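You operate a simulated robot arm through the tools that you are given. There is no shell and no other tool. Be economical: measure what you need, move in short steps, check, and stop when the job is done.

Carry out the task below with a simulated robot arm. There is one attempt and no reset: what you move stays moved.

JOB
Put the large red gauge on the clear middle of the steel worktop away on the top of the grey tool table. Then fetch the silver pot and stand it on the bare strip of the base plate. Then take the yellow plug from the steel worktop and put it on top of the grey steel spacer. Then put the cream rag on the flange of the blue housing. Then fetch the DN20 crimp die from the top of the cover bench and set it on the flange of the red housing. Do these in the order given. Set down upright: silver pot, crimp die.

Only the result counts: the job must be done as asked and must still hold three seconds after the hand-in. Knocking over, shifting, dropping, spilling or breaking anything else fails it. Lids that push on must go on centred and level and be pressed home; caps that screw on are set level and turned clockwise until they are tight.

ROBOT AND FRAMES
A 6-joint arm with a four-finger gripper on a trunk, on a base that drives. Base frame: it is fixed to the floor where the robot stands at the start and does not move with it; the origin is under the middle of the robot, x ahead of it, y to its left, z up; the surface under the hand at the start is at about z = 720. Readings come in mm, rad, newtons and seconds.
With the tool pointing down near the work surface it reaches from about 440 to 920 mm from the robot's upright axis, wherever it stands. Its first joint turns from -2.897 to 2.897 rad. Places, roughly: bare strip of the base plate (15x57 cm) [1960, 2240, 880]; cream rag (10x6x3 cm) [-1300, 1300, 800]; crimp die [-1500, 1000, 750]; flange of the blue housing (16x16 cm) [-1520, 960, 880]; flange of the red housing (16x16 cm) [-1520, 740, 880]; large red gauge [500, 0, 750]; silver pot (7x7x12 cm) [500, -200, 800]; steel spacer (16x4x4 cm) [500, -600, 700]; top of the grey tool table [3800, -700, 800]; yellow plug (3x3x4 cm) [800, -600, 700]. Payload 3.43 kg.
The TCP is the grasp point between the finger pads, 30 mm short of the fingertips. In the tool frame z runs along the fingers and y along their closing line. Largest opening 120 mm; the body of the gripper starts 85 mm behind the TCP.
Orientation is told as [roll, pitch, yaw] about the base's x, y, z axes, in that order, counted from this pose: with the fingers straight down and closing along the base's y, the tool's x points along the base's -x, its y along +y and its z along -z.

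CONTROLS
- The arm moves only by the tool arm_command. Its argument "increments" is text: rows parted by semicolons, each of 6 numbers parted by spaces: the shift along the base's x, y, z in m, then the turn, a rotation vector about the base's x, y, z in rad. In form: x y z ax ay az; .... A call has 1 to 20 rows; each row is the pose to reach, as a shift and turn from the pose commanded when the call began. "fingers" is the opening, from 0 (shut) to 1 (fully open), set as the call begins (left out, the last holds). Rows are played at 5 a second. More than 50 mm and 0.15 rad between two rows, or a gripper value outside its range, and nothing of the call is played. Where a pose cannot be reached the arm comes as near as it can. A force on the tool above 40 N (or 10 N above the force at the start of the call, whichever is more), or a blocked arm, ends the call early, and 0.2 s more pass. The fingers move at their own pace and stop on an object; they squeeze with about 27 N. The grip force told is the motor's: it shows also when the fingers shut on nothing. Time passes only in rows, and 0.2 s behind the last, so rows that repeat a pose let the fingers close. The reply holds the time, the measured pose of the TCP, the force on the tool along the base axes, the opening and the grip force, in the units named above and with some noise, with the torque about the TCP (base axes, N m) and any sound that the robot's microphone picked up.
- Cameras (640 x 400 px; columns grow to the right, rows downward): "scene" is now at [36.3, 144.4, 1440.9]; the picture's right is [-0.70, -0.72, 0.00], its down [-0.53, 0.51, -0.68] and it looks along [0.49, -0.47, -0.74] (base axes); focal length 276 px, centre (320, 200). "wrist" rides on the gripper at [71, -17, -120] in the tool frame; the picture's right is [0.23, 0.97, 0.00], its down [-0.81, 0.19, -0.55] and it looks along [-0.54, 0.13, 0.83] (tool axes); focal length 275 px, centre (320, 200). There is no depth. A picture from a camera that has moved, and an enlarged one, comes with that camera's place and axes in the base frame and with its lens.
- get_image(camera): a new picture of that camera. No time passes.
- move_column(by): slides the trunk up (or, below 0, down) by that many mm; the arm and the scene camera ride with it, the base frame stays. It gives what a move gives, with no picture.
- steer(legs): drives the robot by 1 to 6 legs, each [ahead, left, turn to the left] in mm, mm and rad, along the robot's own axes; the way and the turn of a leg run together, so that a leg with both is an arc; at most 1500 mm and 3.142 rad a leg. The arm and the cameras ride along, it lands a little off, and it stops where it bumps. It gives what a move gives.
- pan_tilt(pan, tilt): turns the head with the scene camera to pan (to the left, within 2.094 rad either way) and tilt (down, from -0.506 to 1.204), counted from straight ahead of the robot. It gives what a move gives.
- close_up(camera, box): a new picture of the part [left, top, right, bottom] of that camera's present view, enlarged. No time passes.
- sign_off(): hands the job in; it is judged then, once.

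Go step by step. Nothing tells you exact positions but the pictures and the camera data: compare them with the known pose of the tool, close in by small moves and look again before you grip or let go. The budget is 165 turns and 120 pictures, counting those below and the enlarged ones. Unless the task says otherwise, let go and move clear before handing in, and close with one line.

The tools are called after ">>>" as name(argument=value, ...) on one line, values as JSON. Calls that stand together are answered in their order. arm_command: Moves the arm, as the interface text tells. Its arguments: {"type":"object","properties":{"increments":{"type":"string"},"fingers":{"type":"number"}},"required":["increments"]} The other tools are called the same way: move_column (by) slides the trunk up or down; steer (legs) drives the base; pan_tilt (pan, tilt) turns the head that bears the scene camera; get_image (camera) takes a picture; close_up (camera, box) takes an enlarged picture of a part of a camera's view; sign_off () hands the job in.

At the start:

```text
clock: 0.0
tool_pos: [530.0, -137.9, 1010.8]
ee_rot: [-0.001, 0.0, 0.0]
ft_force: [0.2, -0.1, -0.4]
torque: [-0.01, -0.01, -0.01]
gripper_width: 120.0
grasp_force: 0.1
trunk travel left (down, up): [-25.0, 515.0]
robot x, y, heading: [1.9, 2.2, -0.002]
head pan, tilt: [-0.771, 0.826]
```

scene: 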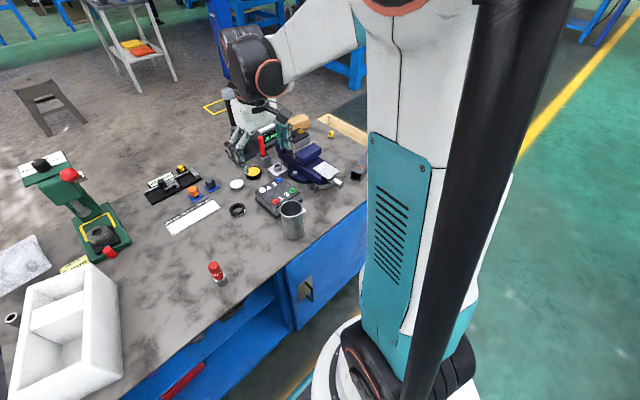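
wrist: 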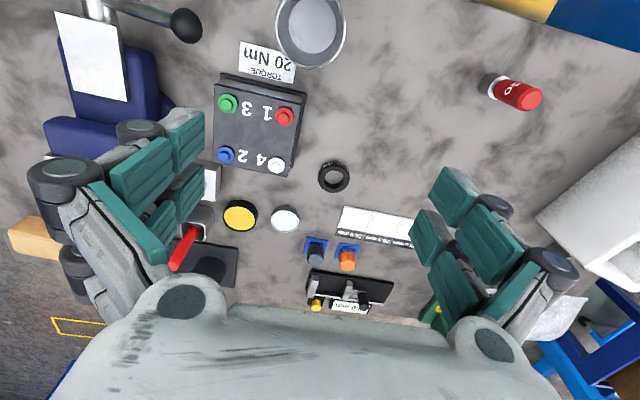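

I see a worktop with a red-capped object near (485,125), the silver pot, and other gear. I'll look closer to identify the gauge and the others.

>>> close_up(camera="scene", box=[140, 160, 340, 285])

>>> close_up(camera="wrist", box=[440, 40, 600, 140])

>>> close_up(camera="scene", box=[220, 80, 380, 180])

```text
3.20 times, centred on (240, 222) of scene
camera zoom: at [36.3, 144.4, 1440.9], right [-0.7, -0.72, 0.0], down [-0.53, 0.51, -0.68], along [0.49, -0.47, -0.74], focal length 882 px, centre (576, 128)
```

zoom: 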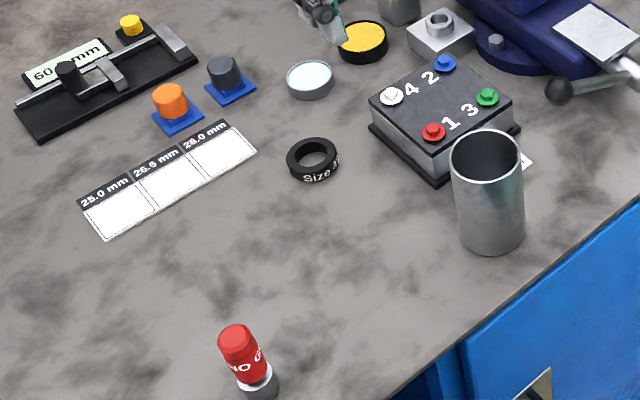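

```text
4.00 times, centred on (520, 90) of wrist
camera zoom: at [458.7, -154.6, 1131.5], right [-0.23, 0.97, 0.0], down [0.81, 0.19, 0.55], along [0.54, 0.13, -0.83], focal length 1101 px, centre (-480, 640)
```

zoom: 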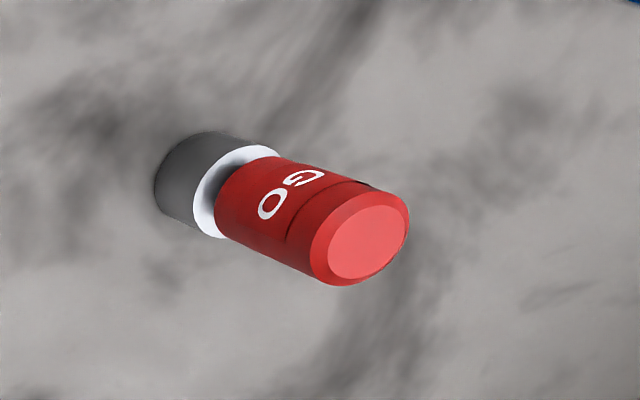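

```text
4.00 times, centred on (300, 130) of scene
camera zoom: at [36.3, 144.4, 1440.9], right [-0.7, -0.72, 0.0], down [-0.53, 0.51, -0.68], along [0.49, -0.47, -0.74], focal length 1102 px, centre (400, 480)
```

zoom: 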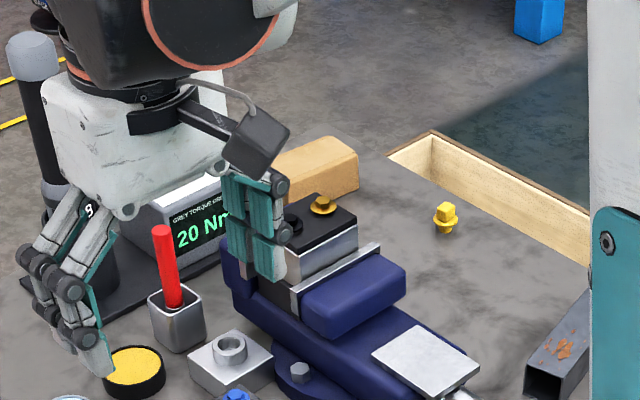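

The "NO GO" gauge stands at about (481, 99), with its top near z≈806 and a diameter of about 29 mm. I'll move above it, then look again.

>>> arm_command(increments="-0.01 0.047 0 0 0 0;-0.02 0.094 0 0 0 0;-0.03 0.141 0 0 0 0;-0.04 0.188 0 0 0 0;-0.049 0.237 0 0 0 0;-0.049 0.237 -0.04 0 0 0;-0.049 0.237 -0.08 0 0 0;-0.049 0.237 -0.12 0 0 0", fingers=1)

>>> get_image(camera="wrist")

>>> get_image(camera="scene")

```text
clock: 1.8
tool_pos: [483.1, 97.9, 892.8]
ee_rot: [0.0, -0.001, 0.0]
ft_force: [-0.5, -0.5, 1.2]
torque: [0.03, -0.03, 0.02]
gripper_width: 119.8
grasp_force: 0.1
trunk travel left (down, up): [-25.0, 515.0]
robot x, y, heading: [1.3, -1.2, -0.0]
head pan, tilt: [-0.771, 0.826]
```

```text
114 pictures are left
camera wrist: at [409.8, 81.7, 1012.9], right [-0.23, 0.97, 0.0], down [0.81, 0.19, 0.55], along [0.54, 0.13, -0.83], focal length 275 px, centre (320, 200)
```

wrist: 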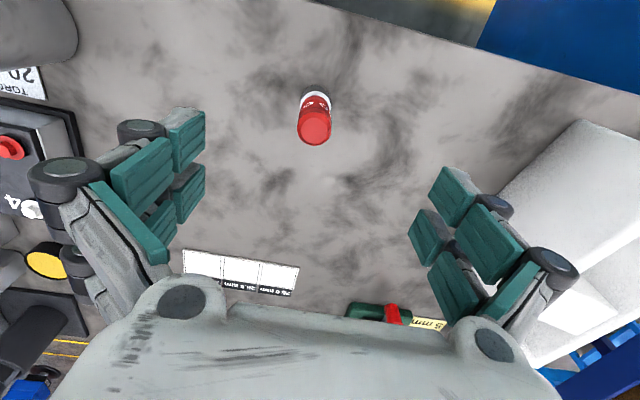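

```text
113 pictures are left
camera scene: at [36.2, 144.5, 1440.9], right [-0.7, -0.72, 0.0], down [-0.53, 0.51, -0.68], along [0.49, -0.47, -0.74], focal length 276 px, centre (320, 200)
```

scene: 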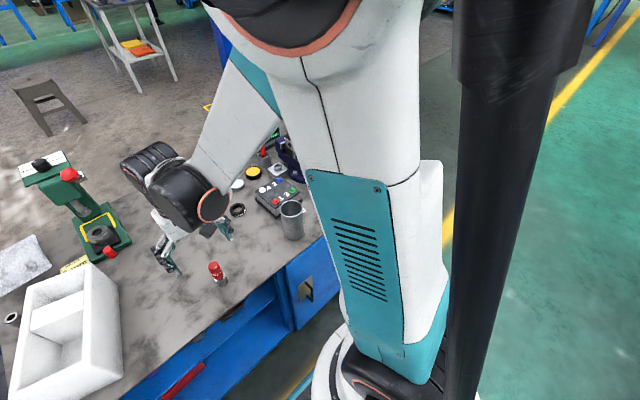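

The gauge lies at about (480, 95). I'll descend around it and close.

>>> arm_command(increments="-0.003 -0.003 -0.04 0 0 0;-0.003 -0.003 -0.08 0 0 0;-0.003 -0.003 -0.12 0 0 0;-0.003 -0.003 -0.12 0 0 0")

>>> get_image(camera="wrist")

```text
clock: 2.8
tool_pos: [477.9, 95.9, 773.1]
ee_rot: [0.0, 0.001, 0.0]
ft_force: [0.0, -0.3, -0.4]
torque: [-0.01, 0.04, 0.0]
gripper_width: 120.3
grasp_force: 0.1
trunk travel left (down, up): [-25.0, 515.0]
robot x, y, heading: [-0.9, -0.4, 0.002]
head pan, tilt: [-0.771, 0.826]
```

```text
112 pictures are left
camera wrist: at [406.8, 79.7, 892.7], right [-0.23, 0.97, 0.0], down [0.81, 0.19, 0.55], along [0.54, 0.13, -0.83], focal length 275 px, centre (320, 200)
```

wrist: 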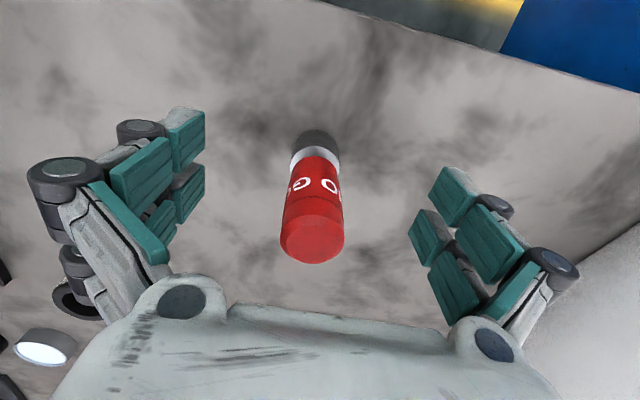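

The fingers straddle the gauge, so I'm closing and then lifting.

>>> arm_command(increments="0.002 0 0 0 0 0;0.002 0 0 0 0 0;0.002 0 0 0 0 0;0.002 0 0 0 0 0;0.002 0 0.01 0 0 0;0.002 0 0.05 0 0 0;0.002 0 0.1 0 0 0;0.002 0 0.15 0 0 0;0.002 0 0.2 0 0 0", fingers=0)

>>> get_image(camera="wrist")

>>> pan_tilt(pan=-0.2, tilt=0.3)

>>> get_image(camera="scene")

```text
clock: 4.8
tool_pos: [481.2, 98.9, 971.9]
ee_rot: [0.001, 0.0, 0.0]
ft_force: [0.0, 0.0, -2.3]
torque: [-0.01, 0.04, 0.0]
gripper_width: 26.8
grasp_force: 26.9
trunk travel left (down, up): [-25.0, 515.0]
robot x, y, heading: [0.5, -1.1, -0.002]
head pan, tilt: [-0.771, 0.826]
```

```text
111 pictures are left
camera wrist: at [409.5, 81.3, 1092.8], right [-0.23, 0.97, 0.0], down [0.81, 0.19, 0.55], along [0.54, 0.13, -0.83], focal length 275 px, centre (320, 200)
```

wrist: 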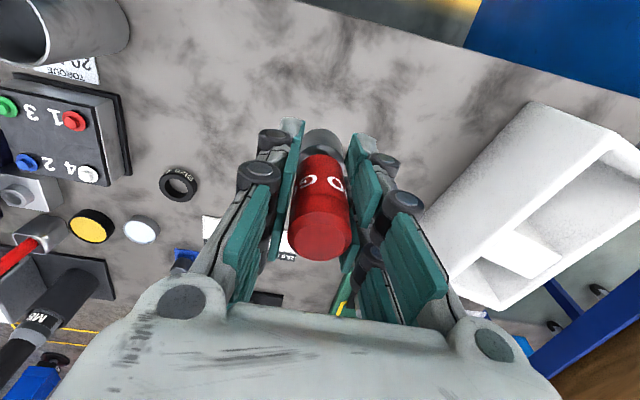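

```text
clock: 5.8
tool_pos: [480.4, 98.2, 971.8]
ee_rot: [0.001, 0.001, 0.0]
ft_force: [0.3, -0.1, -1.2]
torque: [-0.01, 0.02, 0.02]
gripper_width: 26.7
grasp_force: 26.9
trunk travel left (down, up): [-25.0, 515.0]
robot x, y, heading: [1.2, 2.0, 0.002]
head pan, tilt: [-0.201, 0.3]
```

```text
110 pictures are left
camera scene: at [69.6, 175.9, 1485.8], right [-0.26, -0.97, 0.0], down [-0.3, 0.08, -0.95], along [0.92, -0.24, -0.31], focal length 276 px, centre (320, 200)
```

scene: 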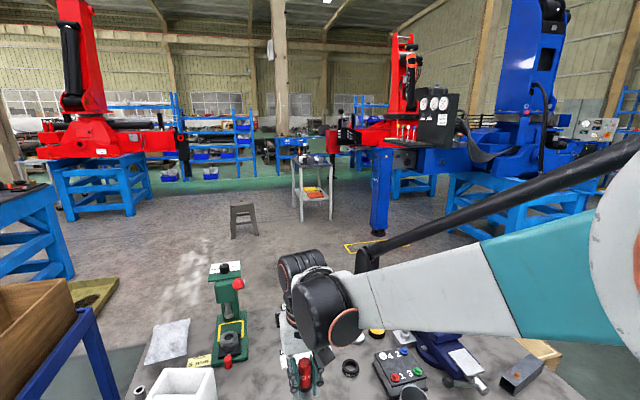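

The gauge is held. Before driving, I'll raise the trunk for a better view of the floor and the routes.

>>> move_column(by=450)

>>> pan_tilt(pan=-0.9, tilt=0.6)

>>> get_image(camera="scene")

>>> pan_tilt(pan=0.3, tilt=0.5)

>>> get_image(camera="scene")

>>> pan_tilt(pan=1.5, tilt=0.6)

>>> get_image(camera="scene")

>>> pan_tilt(pan=-2.0, tilt=0.6)

>>> get_image(camera="scene")

```text
refused: 450 is not a number from -400 to 400
```

```text
clock: 6.8
tool_pos: [481.4, 98.9, 971.3]
ee_rot: [-0.001, 0.0, 0.0]
ft_force: [0.4, 0.2, -1.9]
torque: [-0.02, 0.0, 0.03]
gripper_width: 26.7
grasp_force: 27.3
trunk travel left (down, up): [-25.0, 515.0]
robot x, y, heading: [1.8, 0.6, 0.001]
head pan, tilt: [-0.901, 0.6]
```

```text
109 pictures are left
camera scene: at [34.5, 130.7, 1459.9], right [-0.78, -0.62, 0.0], down [-0.35, 0.44, -0.83], along [0.51, -0.65, -0.56], focal length 276 px, centre (320, 200)
```

scene: 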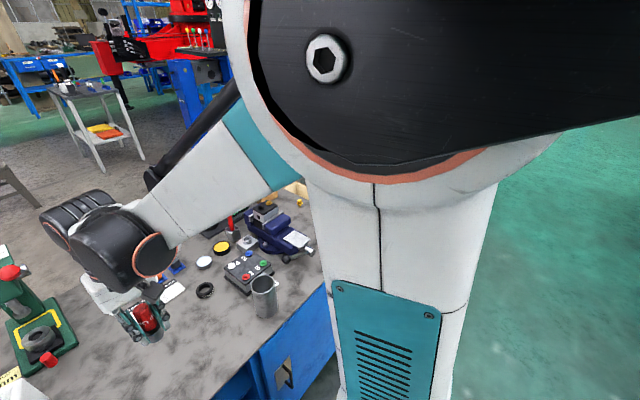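

```text
clock: 8.2
tool_pos: [481.4, 97.8, 971.1]
ee_rot: [0.0, 0.001, -0.001]
ft_force: [0.2, 0.8, -1.4]
torque: [-0.01, 0.0, -0.01]
gripper_width: 26.8
grasp_force: 27.2
trunk travel left (down, up): [-25.0, 515.0]
robot x, y, heading: [-1.1, 0.7, -0.003]
head pan, tilt: [0.3, 0.499]
```

```text
108 pictures are left
camera scene: at [66.5, 173.5, 1468.1], right [-0.29, -0.96, 0.0], down [-0.47, 0.14, -0.87], along [0.84, -0.25, -0.49], focal length 276 px, centre (320, 200)
```

scene: 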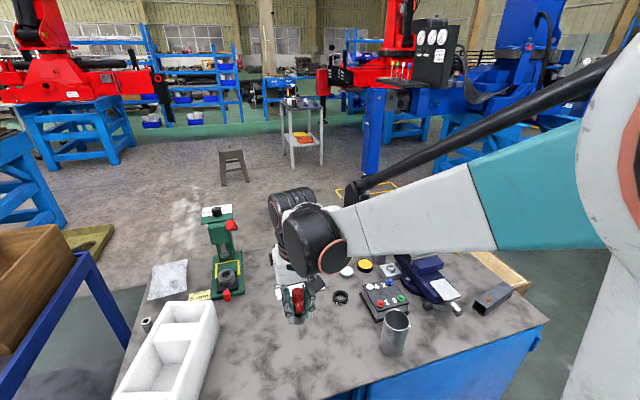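

```text
clock: 9.7
tool_pos: [480.6, 98.4, 971.3]
ee_rot: [0.0, 0.0, -0.001]
ft_force: [-0.5, -0.1, -2.2]
torque: [0.01, 0.01, 0.0]
gripper_width: 26.8
grasp_force: 27.1
trunk travel left (down, up): [-25.0, 515.0]
robot x, y, heading: [0.2, -1.4, -0.004]
head pan, tilt: [1.499, 0.6]
```

```text
107 pictures are left
camera scene: at [66.4, 173.6, 1468.0], right [-0.29, -0.96, 0.0], down [-0.47, 0.14, -0.87], along [0.84, -0.25, -0.49], focal length 276 px, centre (320, 200)
```

scene: 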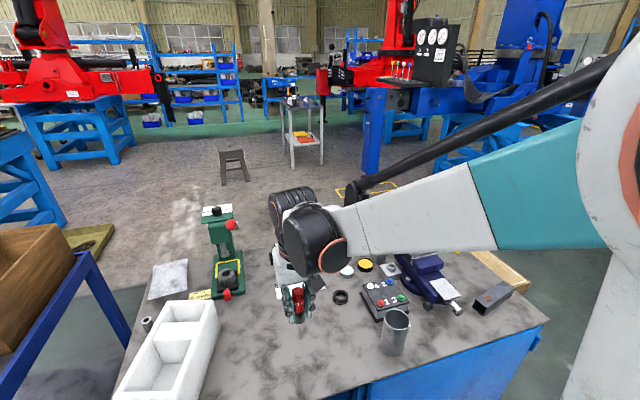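

```text
clock: 12.6
tool_pos: [480.4, 96.7, 972.2]
ee_rot: [0.0, 0.001, 0.0]
ft_force: [0.5, 0.3, -1.7]
torque: [0.0, -0.02, 0.01]
gripper_width: 26.6
grasp_force: 27.4
trunk travel left (down, up): [-25.0, 515.0]
robot x, y, heading: [2.4, -0.9, -0.003]
head pan, tilt: [-2.0, 0.6]
```

```text
106 pictures are left
camera scene: at [-37.7, 112.3, 1462.7], right [-0.98, 0.19, 0.0], down [0.1, 0.53, -0.84], along [-0.16, -0.83, -0.54], focal length 276 px, centre (320, 200)
```

scene: 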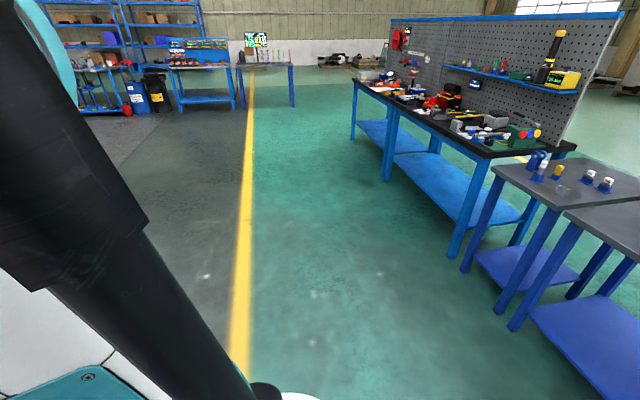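

The gauge is held, and the tool table stands beyond the worktop near (3800, -700). I'll back off, go right past the worktop's right edge (y≈-700), and look ahead.

>>> steer(legs=[[-250, 0, 0], [0, -1250, 0]])

>>> pan_tilt(pan=-0.3, tilt=0.4)

>>> get_image(camera="scene")

>>> get_image(camera="wrist")

```text
clock: 20.3
tool_pos: [226.5, -1160.9, 971.5]
ee_rot: [-0.001, -0.002, -0.013]
ft_force: [-0.8, -0.1, -2.2]
torque: [0.01, -0.04, 0.0]
gripper_width: 26.7
grasp_force: 26.4
trunk travel left (down, up): [-25.0, 515.0]
robot x, y, heading: [-252.1, -1254.4, -0.006]
head pan, tilt: [-2.0, 0.6]
```

```text
clock: 22.1
tool_pos: [226.7, -1161.5, 971.6]
ee_rot: [0.001, 0.001, -0.014]
ft_force: [0.4, -0.1, -2.3]
torque: [-0.03, -0.02, -0.01]
gripper_width: 26.6
grasp_force: 26.9
trunk travel left (down, up): [-25.0, 515.0]
robot x, y, heading: [-254.9, -1256.4, -0.012]
head pan, tilt: [-0.3, 0.4]
```

```text
105 pictures are left
camera scene: at [-185.5, -1082.1, 1478.1], right [-0.31, -0.95, 0.0], down [-0.37, 0.12, -0.92], along [0.88, -0.28, -0.39], focal length 276 px, centre (320, 200)
```

scene: 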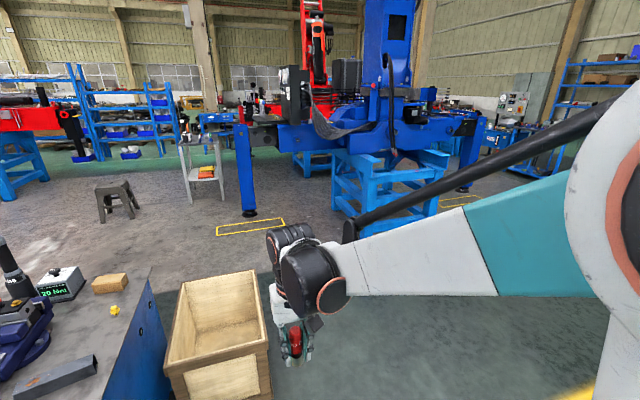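

```text
104 pictures are left
camera wrist: at [155.2, -1177.6, 1092.2], right [-0.22, 0.98, 0.0], down [0.81, 0.18, 0.55], along [0.54, 0.12, -0.83], focal length 275 px, centre (320, 200)
```

wrist: 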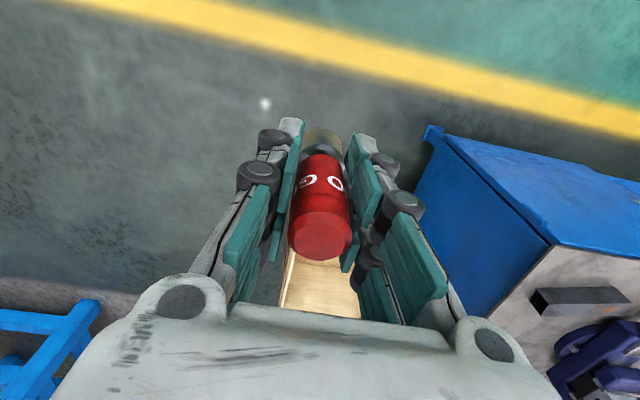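

There's a wooden crate right of the worktop (edge y≈-1130) and a blue post near (3030, -1180). I'll swing wider, drive past, then angle left towards the tool table.

>>> steer(legs=[[0, -330, 0], [1400, 0, 0], [450, 0, 0], [900, 1000, 0]])

>>> get_image(camera="scene")

```text
clock: 39.6
tool_pos: [3020.3, -526.6, 970.7]
ee_rot: [-0.001, 0.001, -0.011]
ft_force: [-0.1, -0.9, -2.1]
torque: [0.04, 0.0, -0.03]
gripper_width: 26.8
grasp_force: 27.7
trunk travel left (down, up): [-25.0, 515.0]
robot x, y, heading: [2538.5, -617.0, -0.013]
head pan, tilt: [-0.3, 0.4]
```

```text
103 pictures are left
camera scene: at [2607.0, -447.7, 1478.1], right [-0.31, -0.95, 0.0], down [-0.37, 0.12, -0.92], along [0.88, -0.28, -0.39], focal length 276 px, centre (320, 200)
```

scene: 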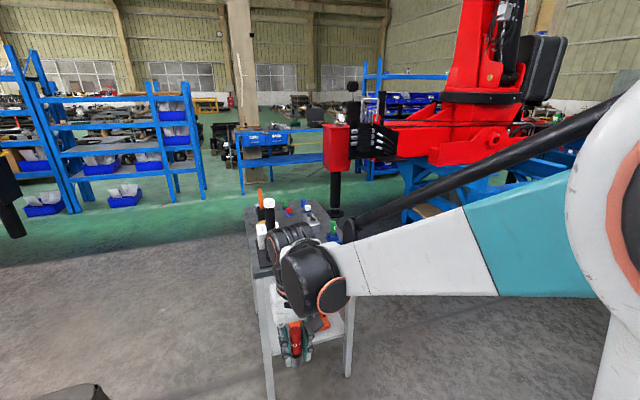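

The tool table starts around x≈3500 with tools along its left edge. I'll raise the trunk and move closer for a look at its top.

>>> move_column(by=250)

>>> steer(legs=[[400, 0, 0]])

>>> get_image(camera="wrist")

>>> get_image(camera="scene")

```text
clock: 42.2
tool_pos: [3019.0, -526.2, 1221.4]
ee_rot: [0.001, -0.001, -0.013]
ft_force: [0.3, 0.0, -1.4]
torque: [-0.01, -0.02, 0.01]
gripper_width: 26.8
grasp_force: 27.5
trunk travel left (down, up): [-275.0, 265.0]
robot x, y, heading: [2539.4, -618.2, -0.012]
head pan, tilt: [-0.3, 0.4]
```

```text
clock: 44.7
tool_pos: [3419.9, -529.8, 1220.5]
ee_rot: [0.001, 0.0, -0.01]
ft_force: [0.2, 1.0, -1.8]
torque: [0.02, 0.05, 0.01]
gripper_width: 26.5
grasp_force: 27.2
trunk travel left (down, up): [-275.0, 265.0]
robot x, y, heading: [2936.7, -624.0, -0.011]
head pan, tilt: [-0.3, 0.4]
```

```text
102 pictures are left
camera wrist: at [3348.6, -546.9, 1342.0], right [-0.22, 0.98, 0.0], down [0.81, 0.18, 0.55], along [0.54, 0.12, -0.83], focal length 275 px, centre (320, 200)
```

wrist: 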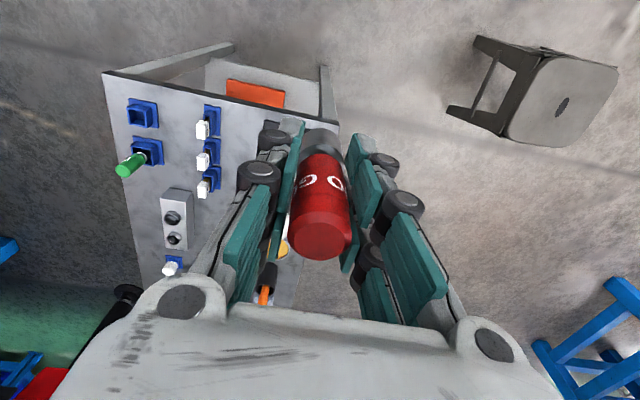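

```text
101 pictures are left
camera scene: at [3008.0, -451.8, 1728.0], right [-0.31, -0.95, 0.0], down [-0.37, 0.12, -0.92], along [0.88, -0.28, -0.39], focal length 276 px, centre (320, 200)
```

scene: 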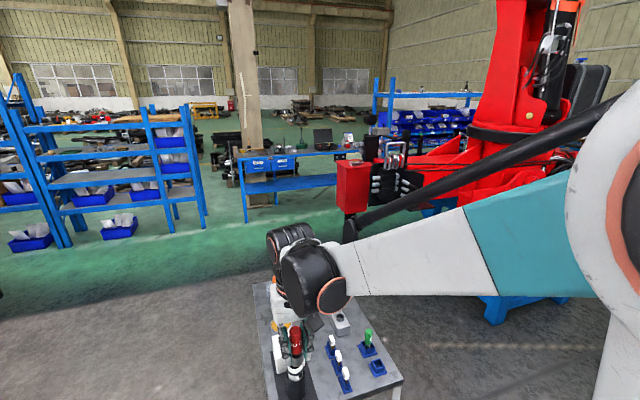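

I can see the table top; zooming in to find a free spot.

>>> close_up(camera="scene", box=[230, 270, 420, 400])

>>> close_up(camera="wrist", box=[90, 40, 350, 320])

```text
3.08 times, centred on (325, 335) of scene
camera zoom: at [3008.0, -451.8, 1728.0], right [-0.31, -0.95, 0.0], down [-0.37, 0.12, -0.92], along [0.88, -0.28, -0.39], focal length 848 px, centre (305, -215)
```

zoom: 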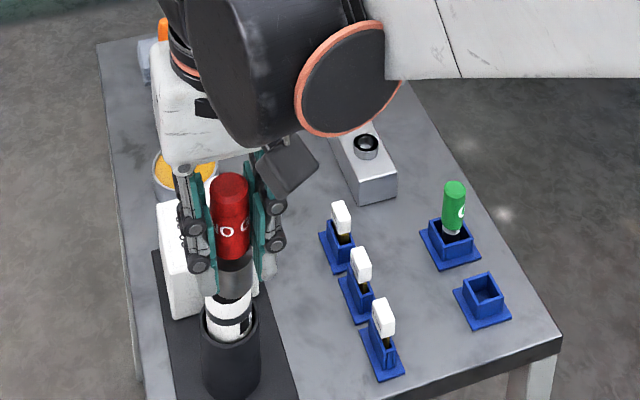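

```text
1.43 times, centred on (220, 180) of wrist
camera zoom: at [3348.6, -546.9, 1342.0], right [-0.22, 0.98, 0.0], down [0.81, 0.18, 0.55], along [0.54, 0.12, -0.83], focal length 393 px, centre (463, 229)
```

zoom: 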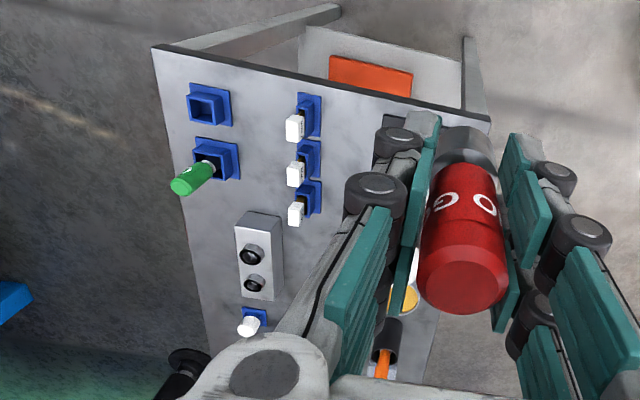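

The table top is at about z≈820. A clear patch lies behind the white sockets and left of the grey two-hole box, around (3755, -672). I'll move closer over it.

>>> steer(legs=[[120, 0, 0]])

>>> arm_command(increments="0.04 -0.028 0 0 0 0;0.08 -0.056 0 0 0 0;0.12 -0.084 0 0 0 0;0.16 -0.112 0 0 0 0;0.2 -0.14 0 0 0 0;0.2 -0.14 -0.04 0 0 0;0.2 -0.14 -0.08 0 0 0;0.2 -0.14 -0.12 0 0 0;0.2 -0.14 -0.16 0 0 0")

>>> get_image(camera="wrist")

>>> pan_tilt(pan=-0.3, tilt=0.8)

>>> get_image(camera="scene")

```text
clock: 45.9
tool_pos: [3540.7, -530.7, 1220.8]
ee_rot: [-0.002, 0.002, -0.009]
ft_force: [0.8, 0.5, -1.9]
torque: [-0.02, 0.06, 0.0]
gripper_width: 26.5
grasp_force: 27.1
trunk travel left (down, up): [-275.0, 265.0]
robot x, y, heading: [3057.5, -623.9, -0.009]
head pan, tilt: [-0.3, 0.4]
```

```text
clock: 47.9
tool_pos: [3738.5, -671.5, 1060.6]
ee_rot: [0.001, -0.002, -0.009]
ft_force: [-0.3, -0.5, -2.3]
torque: [0.0, 0.01, -0.03]
gripper_width: 26.6
grasp_force: 26.9
trunk travel left (down, up): [-275.0, 265.0]
robot x, y, heading: [3057.3, -624.9, -0.009]
head pan, tilt: [-0.3, 0.4]
```

```text
98 pictures are left
camera wrist: at [3667.8, -688.0, 1181.6], right [-0.22, 0.98, 0.0], down [0.81, 0.18, 0.55], along [0.54, 0.12, -0.83], focal length 275 px, centre (320, 200)
```

wrist: 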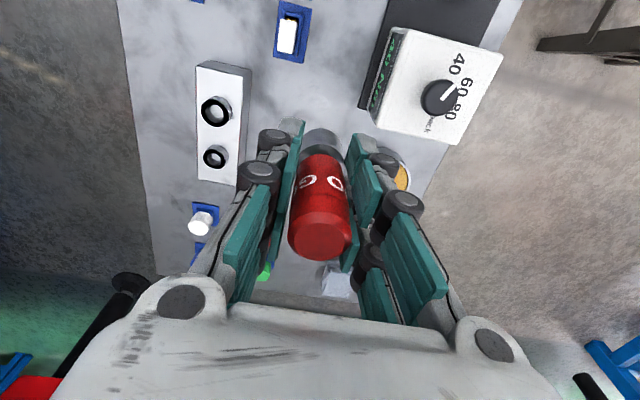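

```text
clock: 48.8
tool_pos: [3738.9, -671.9, 1062.0]
ee_rot: [0.001, -0.001, -0.008]
ft_force: [1.0, 0.8, -3.7]
torque: [-0.01, -0.01, 0.01]
gripper_width: 26.5
grasp_force: 26.9
trunk travel left (down, up): [-275.0, 265.0]
robot x, y, heading: [3055.6, -623.7, -0.006]
head pan, tilt: [-0.3, 0.799]
```

```text
97 pictures are left
camera scene: at [3115.5, -449.4, 1693.1], right [-0.3, -0.95, 0.0], down [-0.68, 0.22, -0.7], along [0.66, -0.21, -0.72], focal length 276 px, centre (320, 200)
```

scene: 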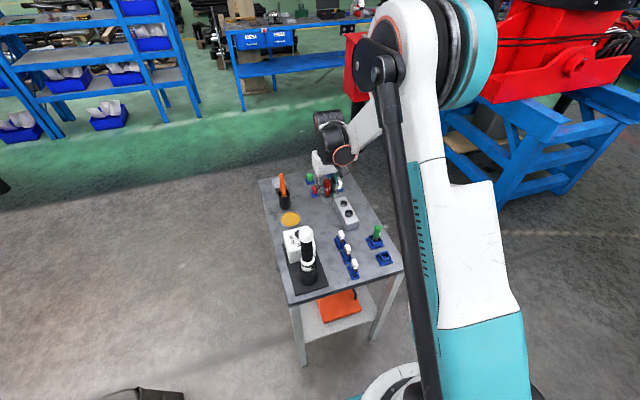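

The free patch is right below. I'll shift slightly to (3752, -680) and go down, then feel for the table.

>>> arm_command(increments="0.013 -0.009 -0.04 0 0 0;0.013 -0.009 -0.08 0 0 0;0.013 -0.009 -0.12 0 0 0;0.013 -0.009 -0.16 0 0 0;0.013 -0.009 -0.17 0 0 0;0.013 -0.009 -0.17 0 0 0")

>>> get_image(camera="wrist")

>>> close_up(camera="scene", box=[250, 140, 410, 300])

```text
clock: 50.2
tool_pos: [3753.3, -679.6, 891.6]
ee_rot: [0.001, -0.001, -0.007]
ft_force: [0.0, -0.6, -2.1]
torque: [0.0, -0.02, 0.03]
gripper_width: 26.8
grasp_force: 27.1
trunk travel left (down, up): [-275.0, 265.0]
robot x, y, heading: [3058.4, -623.5, -0.01]
head pan, tilt: [-0.3, 0.799]
```

```text
96 pictures are left
camera wrist: at [3681.3, -696.0, 1012.0], right [-0.22, 0.98, 0.0], down [0.81, 0.18, 0.55], along [0.54, 0.12, -0.83], focal length 275 px, centre (320, 200)
```

wrist: 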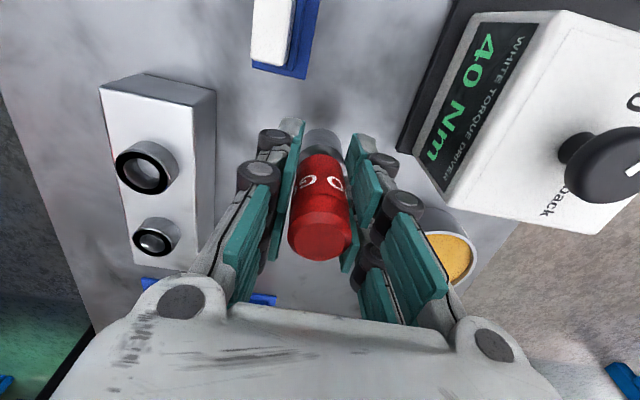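

```text
2.50 times, centred on (330, 220) of scene
camera zoom: at [3115.5, -449.5, 1693.0], right [-0.3, -0.95, 0.0], down [-0.68, 0.22, -0.7], along [0.66, -0.21, -0.72], focal length 689 px, centre (295, 150)
```

zoom: 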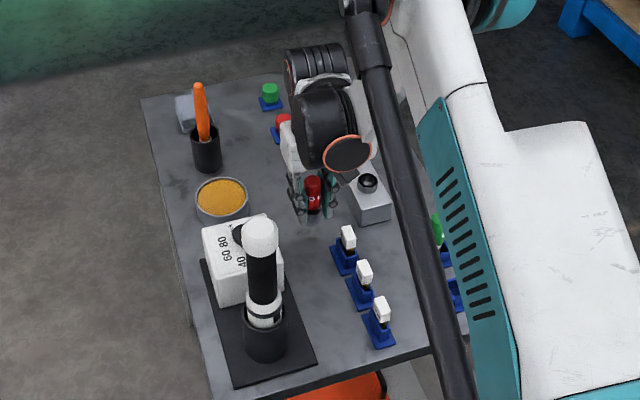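

All clear around; lowering in 3 mm steps to contact.

>>> arm_command(increments="0 0 -0.006 0 0 0;0 0 -0.012 0 0 0;0 0 -0.016 0 0 0;0 0 -0.019 0 0 0;0 0 -0.022 0 0 0")

```text
clock: 51.4
tool_pos: [3751.1, -680.4, 869.5]
ee_rot: [-0.002, 0.001, -0.008]
ft_force: [0.8, 0.3, -2.7]
torque: [-0.01, 0.0, -0.03]
gripper_width: 26.4
grasp_force: 26.5
trunk travel left (down, up): [-275.0, 265.0]
robot x, y, heading: [3053.5, -622.8, -0.006]
head pan, tilt: [-0.3, 0.799]
```

>>> arm_command(increments="0 0 -0.003 0 0 0;0 0 -0.006 0 0 0;0 0 -0.008 0 0 0;0 0 -0.010 0 0 0;0 0 -0.012 0 0 0")

>>> get_image(camera="wrist")

```text
clock: 52.6
tool_pos: [3752.4, -680.4, 857.0]
ee_rot: [0.0, 0.001, -0.009]
ft_force: [0.2, -0.3, -2.0]
torque: [-0.02, 0.0, 0.01]
gripper_width: 26.6
grasp_force: 26.8
trunk travel left (down, up): [-275.0, 265.0]
robot x, y, heading: [3058.8, -621.3, -0.011]
head pan, tilt: [-0.3, 0.799]
```

```text
94 pictures are left
camera wrist: at [3681.4, -696.2, 977.9], right [-0.22, 0.98, 0.0], down [0.81, 0.18, 0.55], along [0.54, 0.12, -0.83], focal length 275 px, centre (320, 200)
```

wrist: 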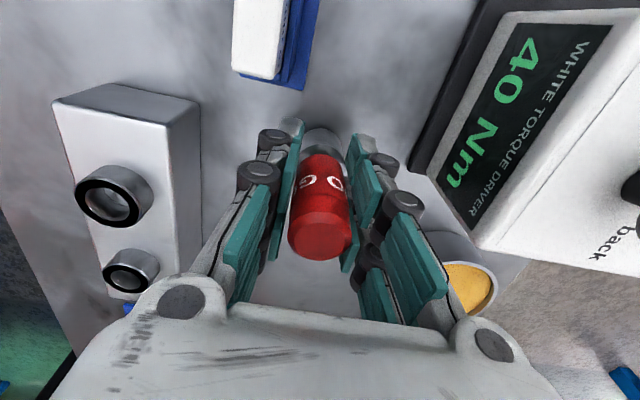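

>>> arm_command(increments="0 0 -0.002 0 0 0;0 0 -0.004 0 0 0;0 0 -0.006 0 0 0;0 0 -0.008 0 0 0;0 0 -0.008 0 0 0")

```text
clock: 53.8
tool_pos: [3750.8, -679.0, 849.5]
ee_rot: [-0.001, -0.002, -0.01]
ft_force: [4.9, -0.3, 13.9]
torque: [-0.02, -0.18, 0.0]
gripper_width: 26.8
grasp_force: 26.8
trunk travel left (down, up): [-275.0, 265.0]
robot x, y, heading: [3057.5, -626.2, -0.012]
head pan, tilt: [-0.3, 0.799]
```

Contact. I'll open to about 58 mm and rise straight up.

>>> arm_command(increments="0 0 0.001 0 0 0;0 0 0.001 0 0 0;0 0 0.001 0 0 0;0 0 0.03 0 0 0;0 0 0.07 0 0 0;0 0 0.11 0 0 0;0 0 0.15 0 0 0;0 0 0.19 0 0 0;0 0 0.23 0 0 0;0 0 0.27 0 0 0;0 0 0.3 0 0 0", fingers=0.48)

>>> get_image(camera="wrist")

```text
clock: 56.2
tool_pos: [3752.0, -679.4, 1152.1]
ee_rot: [0.001, 0.0, -0.008]
ft_force: [-0.1, 0.1, 0.2]
torque: [-0.04, 0.01, -0.01]
gripper_width: 57.4
grasp_force: 0.0
trunk travel left (down, up): [-275.0, 265.0]
robot x, y, heading: [3060.8, -625.0, -0.009]
head pan, tilt: [-0.3, 0.799]
```

```text
93 pictures are left
camera wrist: at [3680.7, -695.8, 1272.0], right [-0.22, 0.98, 0.0], down [0.81, 0.18, 0.55], along [0.54, 0.12, -0.83], focal length 275 px, centre (320, 200)
```

wrist: 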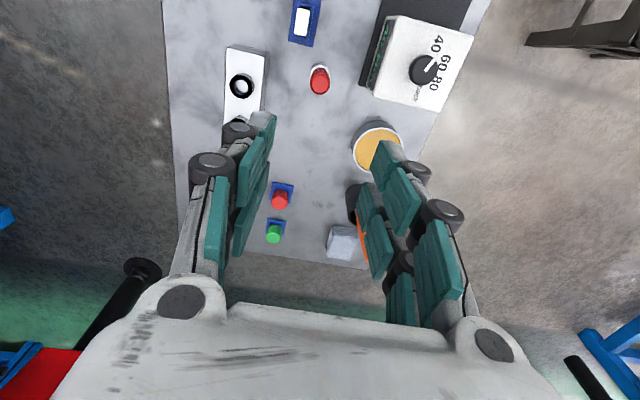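

The gauge stands alone and upright on the tool table. I'll retract the arm and drive back round to the worktop for the pot.

>>> arm_command(increments="-0.04 0.028 0 0 0 0;-0.08 0.056 0 0 0 0;-0.12 0.084 0 0 0 0;-0.16 0.112 0 0 0 0;-0.2 0.14 0 0 0 0")

>>> steer(legs=[[-550, 0, 0], [-900, -960, 0], [-1400, 0, 0], [-460, 0, 0], [0, 1430, 0]])

>>> pan_tilt(pan=-0.6, tilt=0.8)

>>> get_image(camera="scene")

>>> get_image(camera="wrist")

```text
clock: 57.4
tool_pos: [3550.1, -540.5, 1149.2]
ee_rot: [-0.001, 0.001, -0.009]
ft_force: [-0.2, 0.2, 0.6]
torque: [-0.01, -0.04, 0.01]
gripper_width: 57.5
grasp_force: 0.0
trunk travel left (down, up): [-275.0, 265.0]
robot x, y, heading: [3061.4, -622.7, -0.009]
head pan, tilt: [-0.3, 0.799]
```

```text
clock: 82.5
tool_pos: [201.9, -50.4, 1148.1]
ee_rot: [-0.001, -0.002, 0.0]
ft_force: [-0.2, -0.6, 0.1]
torque: [0.0, 0.02, -0.02]
gripper_width: 57.8
grasp_force: 0.1
trunk travel left (down, up): [-275.0, 265.0]
robot x, y, heading: [-288.7, -138.8, 0.0]
head pan, tilt: [-0.3, 0.799]
```

```text
clock: 83.2
tool_pos: [203.2, -51.4, 1148.2]
ee_rot: [0.0, 0.002, 0.001]
ft_force: [-0.5, -0.2, 0.2]
torque: [-0.01, 0.02, -0.02]
gripper_width: 57.6
grasp_force: 0.1
trunk travel left (down, up): [-275.0, 265.0]
robot x, y, heading: [-289.4, -138.7, -0.002]
head pan, tilt: [-0.6, 0.799]
```

```text
92 pictures are left
camera scene: at [-245.2, 15.3, 1693.0], right [-0.56, -0.83, 0.0], down [-0.59, 0.4, -0.7], along [0.58, -0.39, -0.72], focal length 276 px, centre (320, 200)
```

scene: 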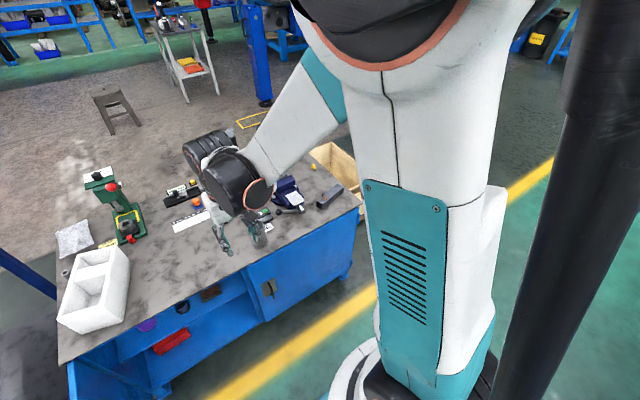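

```text
91 pictures are left
camera wrist: at [131.4, -67.6, 1268.9], right [-0.23, 0.97, 0.0], down [0.81, 0.19, 0.55], along [0.54, 0.13, -0.83], focal length 275 px, centre (320, 200)
```

wrist: 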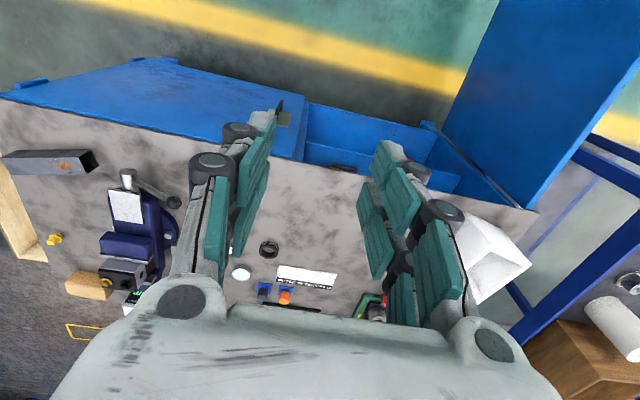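

The pot is hidden behind a finger. I'll move up to the worktop, lower the trunk a bit, open the gripper and look.

>>> steer(legs=[[240, 0, 0]])

>>> move_column(by=-150)

>>> arm_command(increments="0 0 0 0 0 0;0 0 0 0 0 0;0 0 0 0 0 0", fingers=1)

>>> get_image(camera="wrist")

>>> get_image(camera="scene")

```text
clock: 85.0
tool_pos: [447.0, -51.2, 1147.8]
ee_rot: [-0.001, 0.0, 0.0]
ft_force: [0.8, 0.1, -1.0]
torque: [0.03, 0.06, 0.03]
gripper_width: 57.7
grasp_force: 0.1
trunk travel left (down, up): [-275.0, 265.0]
robot x, y, heading: [-51.2, -137.2, 0.002]
head pan, tilt: [-0.6, 0.799]
```

```text
clock: 86.8
tool_pos: [446.1, -51.3, 998.2]
ee_rot: [0.0, -0.001, -0.001]
ft_force: [0.9, -0.1, -0.4]
torque: [-0.01, 0.05, 0.0]
gripper_width: 57.4
grasp_force: 0.0
trunk travel left (down, up): [-125.0, 415.0]
robot x, y, heading: [-48.1, -138.8, -0.001]
head pan, tilt: [-0.6, 0.799]
```

```text
clock: 87.6
tool_pos: [444.9, -49.4, 998.4]
ee_rot: [-0.001, 0.0, 0.0]
ft_force: [0.6, -0.2, -0.2]
torque: [0.01, 0.02, -0.01]
gripper_width: 120.0
grasp_force: 0.1
trunk travel left (down, up): [-125.0, 415.0]
robot x, y, heading: [-45.4, -141.0, -0.003]
head pan, tilt: [-0.6, 0.799]
```

```text
90 pictures are left
camera wrist: at [375.0, -67.4, 1118.9], right [-0.23, 0.97, 0.0], down [0.81, 0.19, 0.55], along [0.54, 0.13, -0.83], focal length 275 px, centre (320, 200)
```

wrist: 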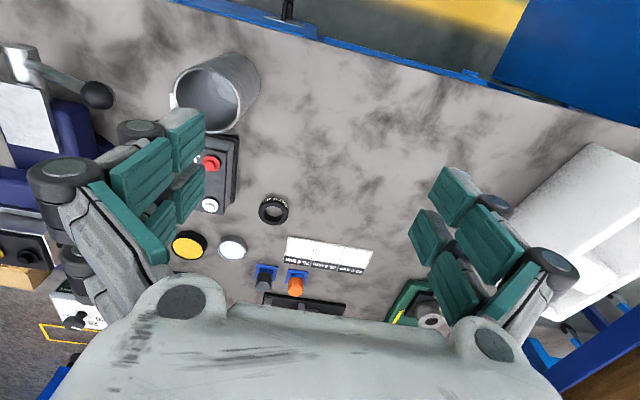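

```text
89 pictures are left
camera scene: at [-1.7, 15.4, 1543.0], right [-0.56, -0.83, 0.0], down [-0.59, 0.4, -0.7], along [0.58, -0.39, -0.72], focal length 276 px, centre (320, 200)
```

scene: 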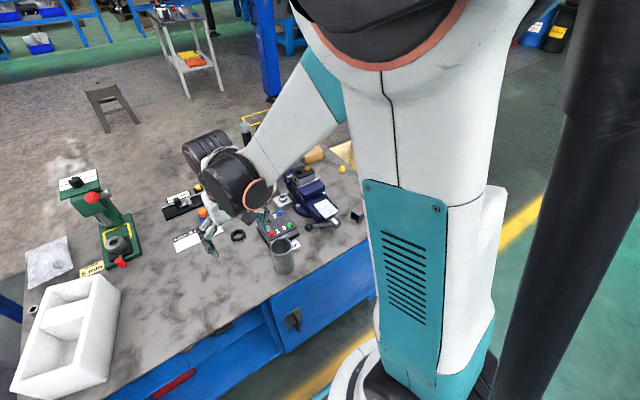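

The pot stands at about (467, -159), top ≈ z 840. I'll move above it with a 102 mm opening.

>>> arm_command(increments="0.008 -0.036 0 0 0 0;0.016 -0.072 0 0 0 0;0.022 -0.109 0 0 0 0;0.022 -0.109 -0.04 0 0 0;0.022 -0.109 -0.08 0 0 0;0.022 -0.109 -0.08 0 0 0", fingers=0.87)

>>> get_image(camera="wrist")

```text
clock: 89.0
tool_pos: [470.4, -159.6, 918.1]
ee_rot: [-0.002, 0.002, 0.002]
ft_force: [0.4, -0.4, -0.3]
torque: [-0.03, 0.04, 0.04]
gripper_width: 104.3
grasp_force: 0.1
trunk travel left (down, up): [-125.0, 415.0]
robot x, y, heading: [-43.4, -138.4, -0.001]
head pan, tilt: [-0.6, 0.799]
```

```text
88 pictures are left
camera wrist: at [398.7, -177.2, 1038.6], right [-0.23, 0.97, 0.0], down [0.81, 0.19, 0.55], along [0.54, 0.13, -0.83], focal length 275 px, centre (320, 200)
```

wrist: 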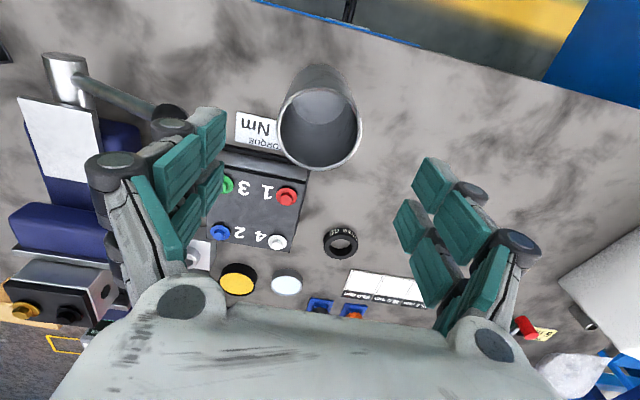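

Nearly centred; I'll shift a few mm and go down to grip height.

>>> arm_command(increments="-0.004 -0.002 -0.03 0 0 0;-0.004 -0.002 -0.06 0 0 0;-0.004 -0.002 -0.09 0 0 0;-0.004 -0.002 -0.118 0 0 0;-0.004 -0.002 -0.118 0 0 0")

>>> get_image(camera="wrist")

```text
clock: 90.2
tool_pos: [470.6, -162.1, 807.2]
ee_rot: [0.001, 0.003, -0.001]
ft_force: [0.0, 0.9, -0.4]
torque: [0.02, 0.01, 0.01]
gripper_width: 104.1
grasp_force: 0.1
out of reach, approached as far as the arm can: row 4, 5
trunk travel left (down, up): [-125.0, 415.0]
robot x, y, heading: [-50.5, -138.1, 0.003]
head pan, tilt: [-0.6, 0.799]
```

```text
87 pictures are left
camera wrist: at [400.5, -179.1, 928.5], right [-0.23, 0.97, 0.0], down [0.81, 0.19, 0.55], along [0.54, 0.13, -0.83], focal length 275 px, centre (320, 200)
```

wrist: 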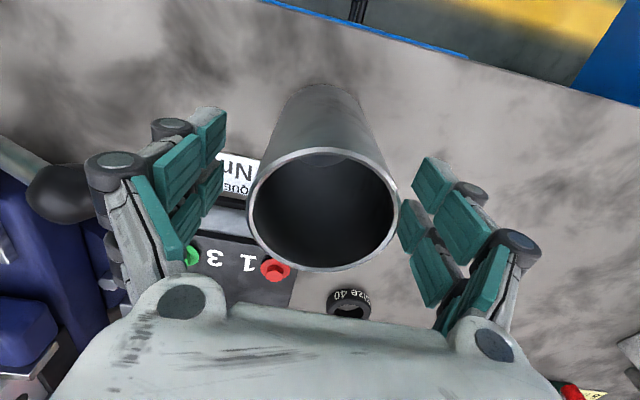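

Reach is limited by the trunk height. I'll raise the arm a little, lower the trunk, and centre x at about 465.

>>> arm_command(increments="0 0 0.02 0 0 0;-0.003 0 0.04 0 0 0;-0.003 0 0.04 0 0 0")

>>> move_column(by=-60)

```text
clock: 91.0
tool_pos: [467.3, -163.2, 847.1]
ee_rot: [0.001, 0.0, 0.001]
ft_force: [-0.5, 0.2, 1.1]
torque: [0.02, -0.03, 0.0]
gripper_width: 104.4
grasp_force: 0.1
trunk travel left (down, up): [-125.0, 415.0]
robot x, y, heading: [-49.8, -140.8, 0.0]
head pan, tilt: [-0.6, 0.799]
```

```text
clock: 92.0
tool_pos: [467.4, -162.8, 788.6]
ee_rot: [0.0, 0.001, 0.0]
ft_force: [0.4, -0.1, 1.1]
torque: [0.04, 0.01, 0.01]
gripper_width: 104.5
grasp_force: 0.0
trunk travel left (down, up): [-65.0, 475.0]
robot x, y, heading: [-48.2, -135.9, 0.001]
head pan, tilt: [-0.6, 0.799]
```

Now I'll shift x by -2 mm, close, and lift slightly to test the grip.

>>> arm_command(increments="-0.002 0 0.006 0 0 0;-0.002 0 0.006 0 0 0;-0.002 0 0.006 0 0 0;-0.002 0 0.006 0 0 0;-0.002 0 0.02 0 0 0;-0.002 0 0.05 0 0 0;-0.002 0 0.09 0 0 0;-0.002 0 0.13 0 0 0;-0.002 0 0.17 0 0 0", fingers=0)

>>> get_image(camera="wrist")

>>> get_image(camera="scene")

```text
clock: 94.0
tool_pos: [467.2, -163.8, 956.4]
ee_rot: [0.0, -0.001, -0.001]
ft_force: [0.1, -0.2, -2.2]
torque: [-0.03, 0.03, 0.02]
gripper_width: 64.2
grasp_force: 27.6
trunk travel left (down, up): [-65.0, 475.0]
robot x, y, heading: [-45.4, -138.9, -0.003]
head pan, tilt: [-0.6, 0.799]
```

```text
86 pictures are left
camera wrist: at [396.6, -180.2, 1078.1], right [-0.23, 0.97, 0.0], down [0.81, 0.19, 0.55], along [0.54, 0.13, -0.83], focal length 275 px, centre (320, 200)
```

wrist: 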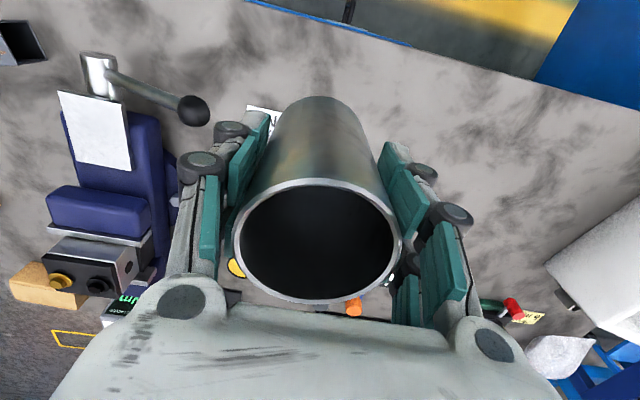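

```text
85 pictures are left
camera scene: at [-1.6, 15.3, 1483.1], right [-0.56, -0.83, 0.0], down [-0.59, 0.4, -0.7], along [0.58, -0.39, -0.72], focal length 276 px, centre (320, 200)
```

scene: 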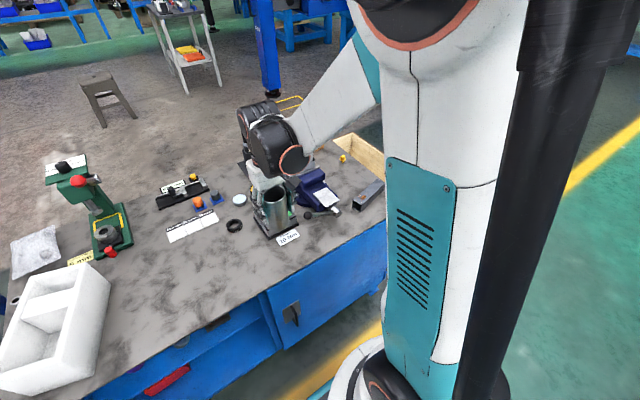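

The pot is held. I'll back off and turn left to look along the route to the base plate at (1960, 2240).

>>> steer(legs=[[-350, 0, 0], [0, 0, 1.5]])

>>> pan_tilt(pan=-0.5, tilt=0.35)

>>> get_image(camera="scene")

>>> pan_tilt(pan=0.2, tilt=0.35)

>>> get_image(camera="scene")

```text
clock: 99.9
tool_pos: [-337.6, 374.3, 957.8]
ee_rot: [0.002, 0.0, 1.493]
ft_force: [0.0, -0.5, -3.3]
torque: [-0.02, 0.01, -0.02]
gripper_width: 64.5
grasp_force: 27.5
trunk travel left (down, up): [-65.0, 475.0]
robot x, y, heading: [-397.3, -138.8, 1.495]
head pan, tilt: [-0.6, 0.799]
```

```text
clock: 100.8
tool_pos: [-338.4, 372.7, 957.6]
ee_rot: [-0.001, 0.0, 1.495]
ft_force: [0.1, 0.2, -2.7]
torque: [0.0, -0.01, -0.01]
gripper_width: 64.3
grasp_force: 26.7
trunk travel left (down, up): [-65.0, 475.0]
robot x, y, heading: [-402.4, -138.8, 1.5]
head pan, tilt: [-0.499, 0.351]
```

```text
84 pictures are left
camera scene: at [-553.4, -65.2, 1522.6], right [0.84, -0.54, 0.0], down [-0.19, -0.29, -0.94], along [0.51, 0.79, -0.34], focal length 276 px, centre (320, 200)
```

scene: 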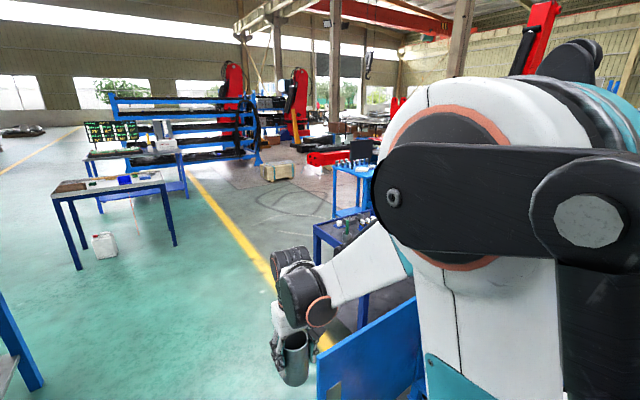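

```text
clock: 101.9
tool_pos: [-338.6, 373.0, 957.3]
ee_rot: [0.001, 0.002, 1.494]
ft_force: [0.1, -0.2, -2.2]
torque: [-0.01, 0.0, -0.01]
gripper_width: 64.5
grasp_force: 26.8
trunk travel left (down, up): [-65.0, 475.0]
robot x, y, heading: [-399.5, -139.9, 1.498]
head pan, tilt: [0.201, 0.351]
```

```text
83 pictures are left
camera scene: at [-615.6, -50.9, 1522.7], right [0.99, 0.12, 0.0], down [0.04, -0.34, -0.94], along [-0.12, 0.93, -0.34], focal length 276 px, centre (320, 200)
```

scene: 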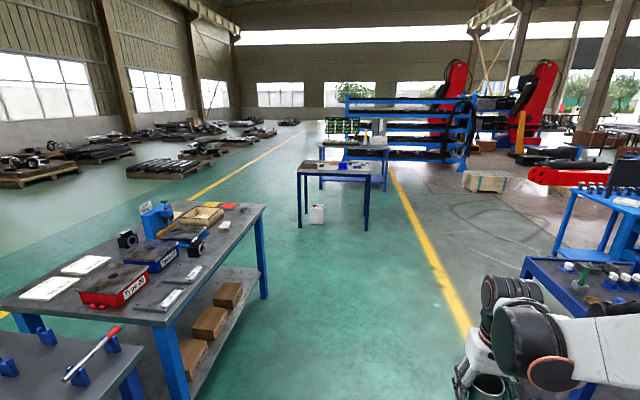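

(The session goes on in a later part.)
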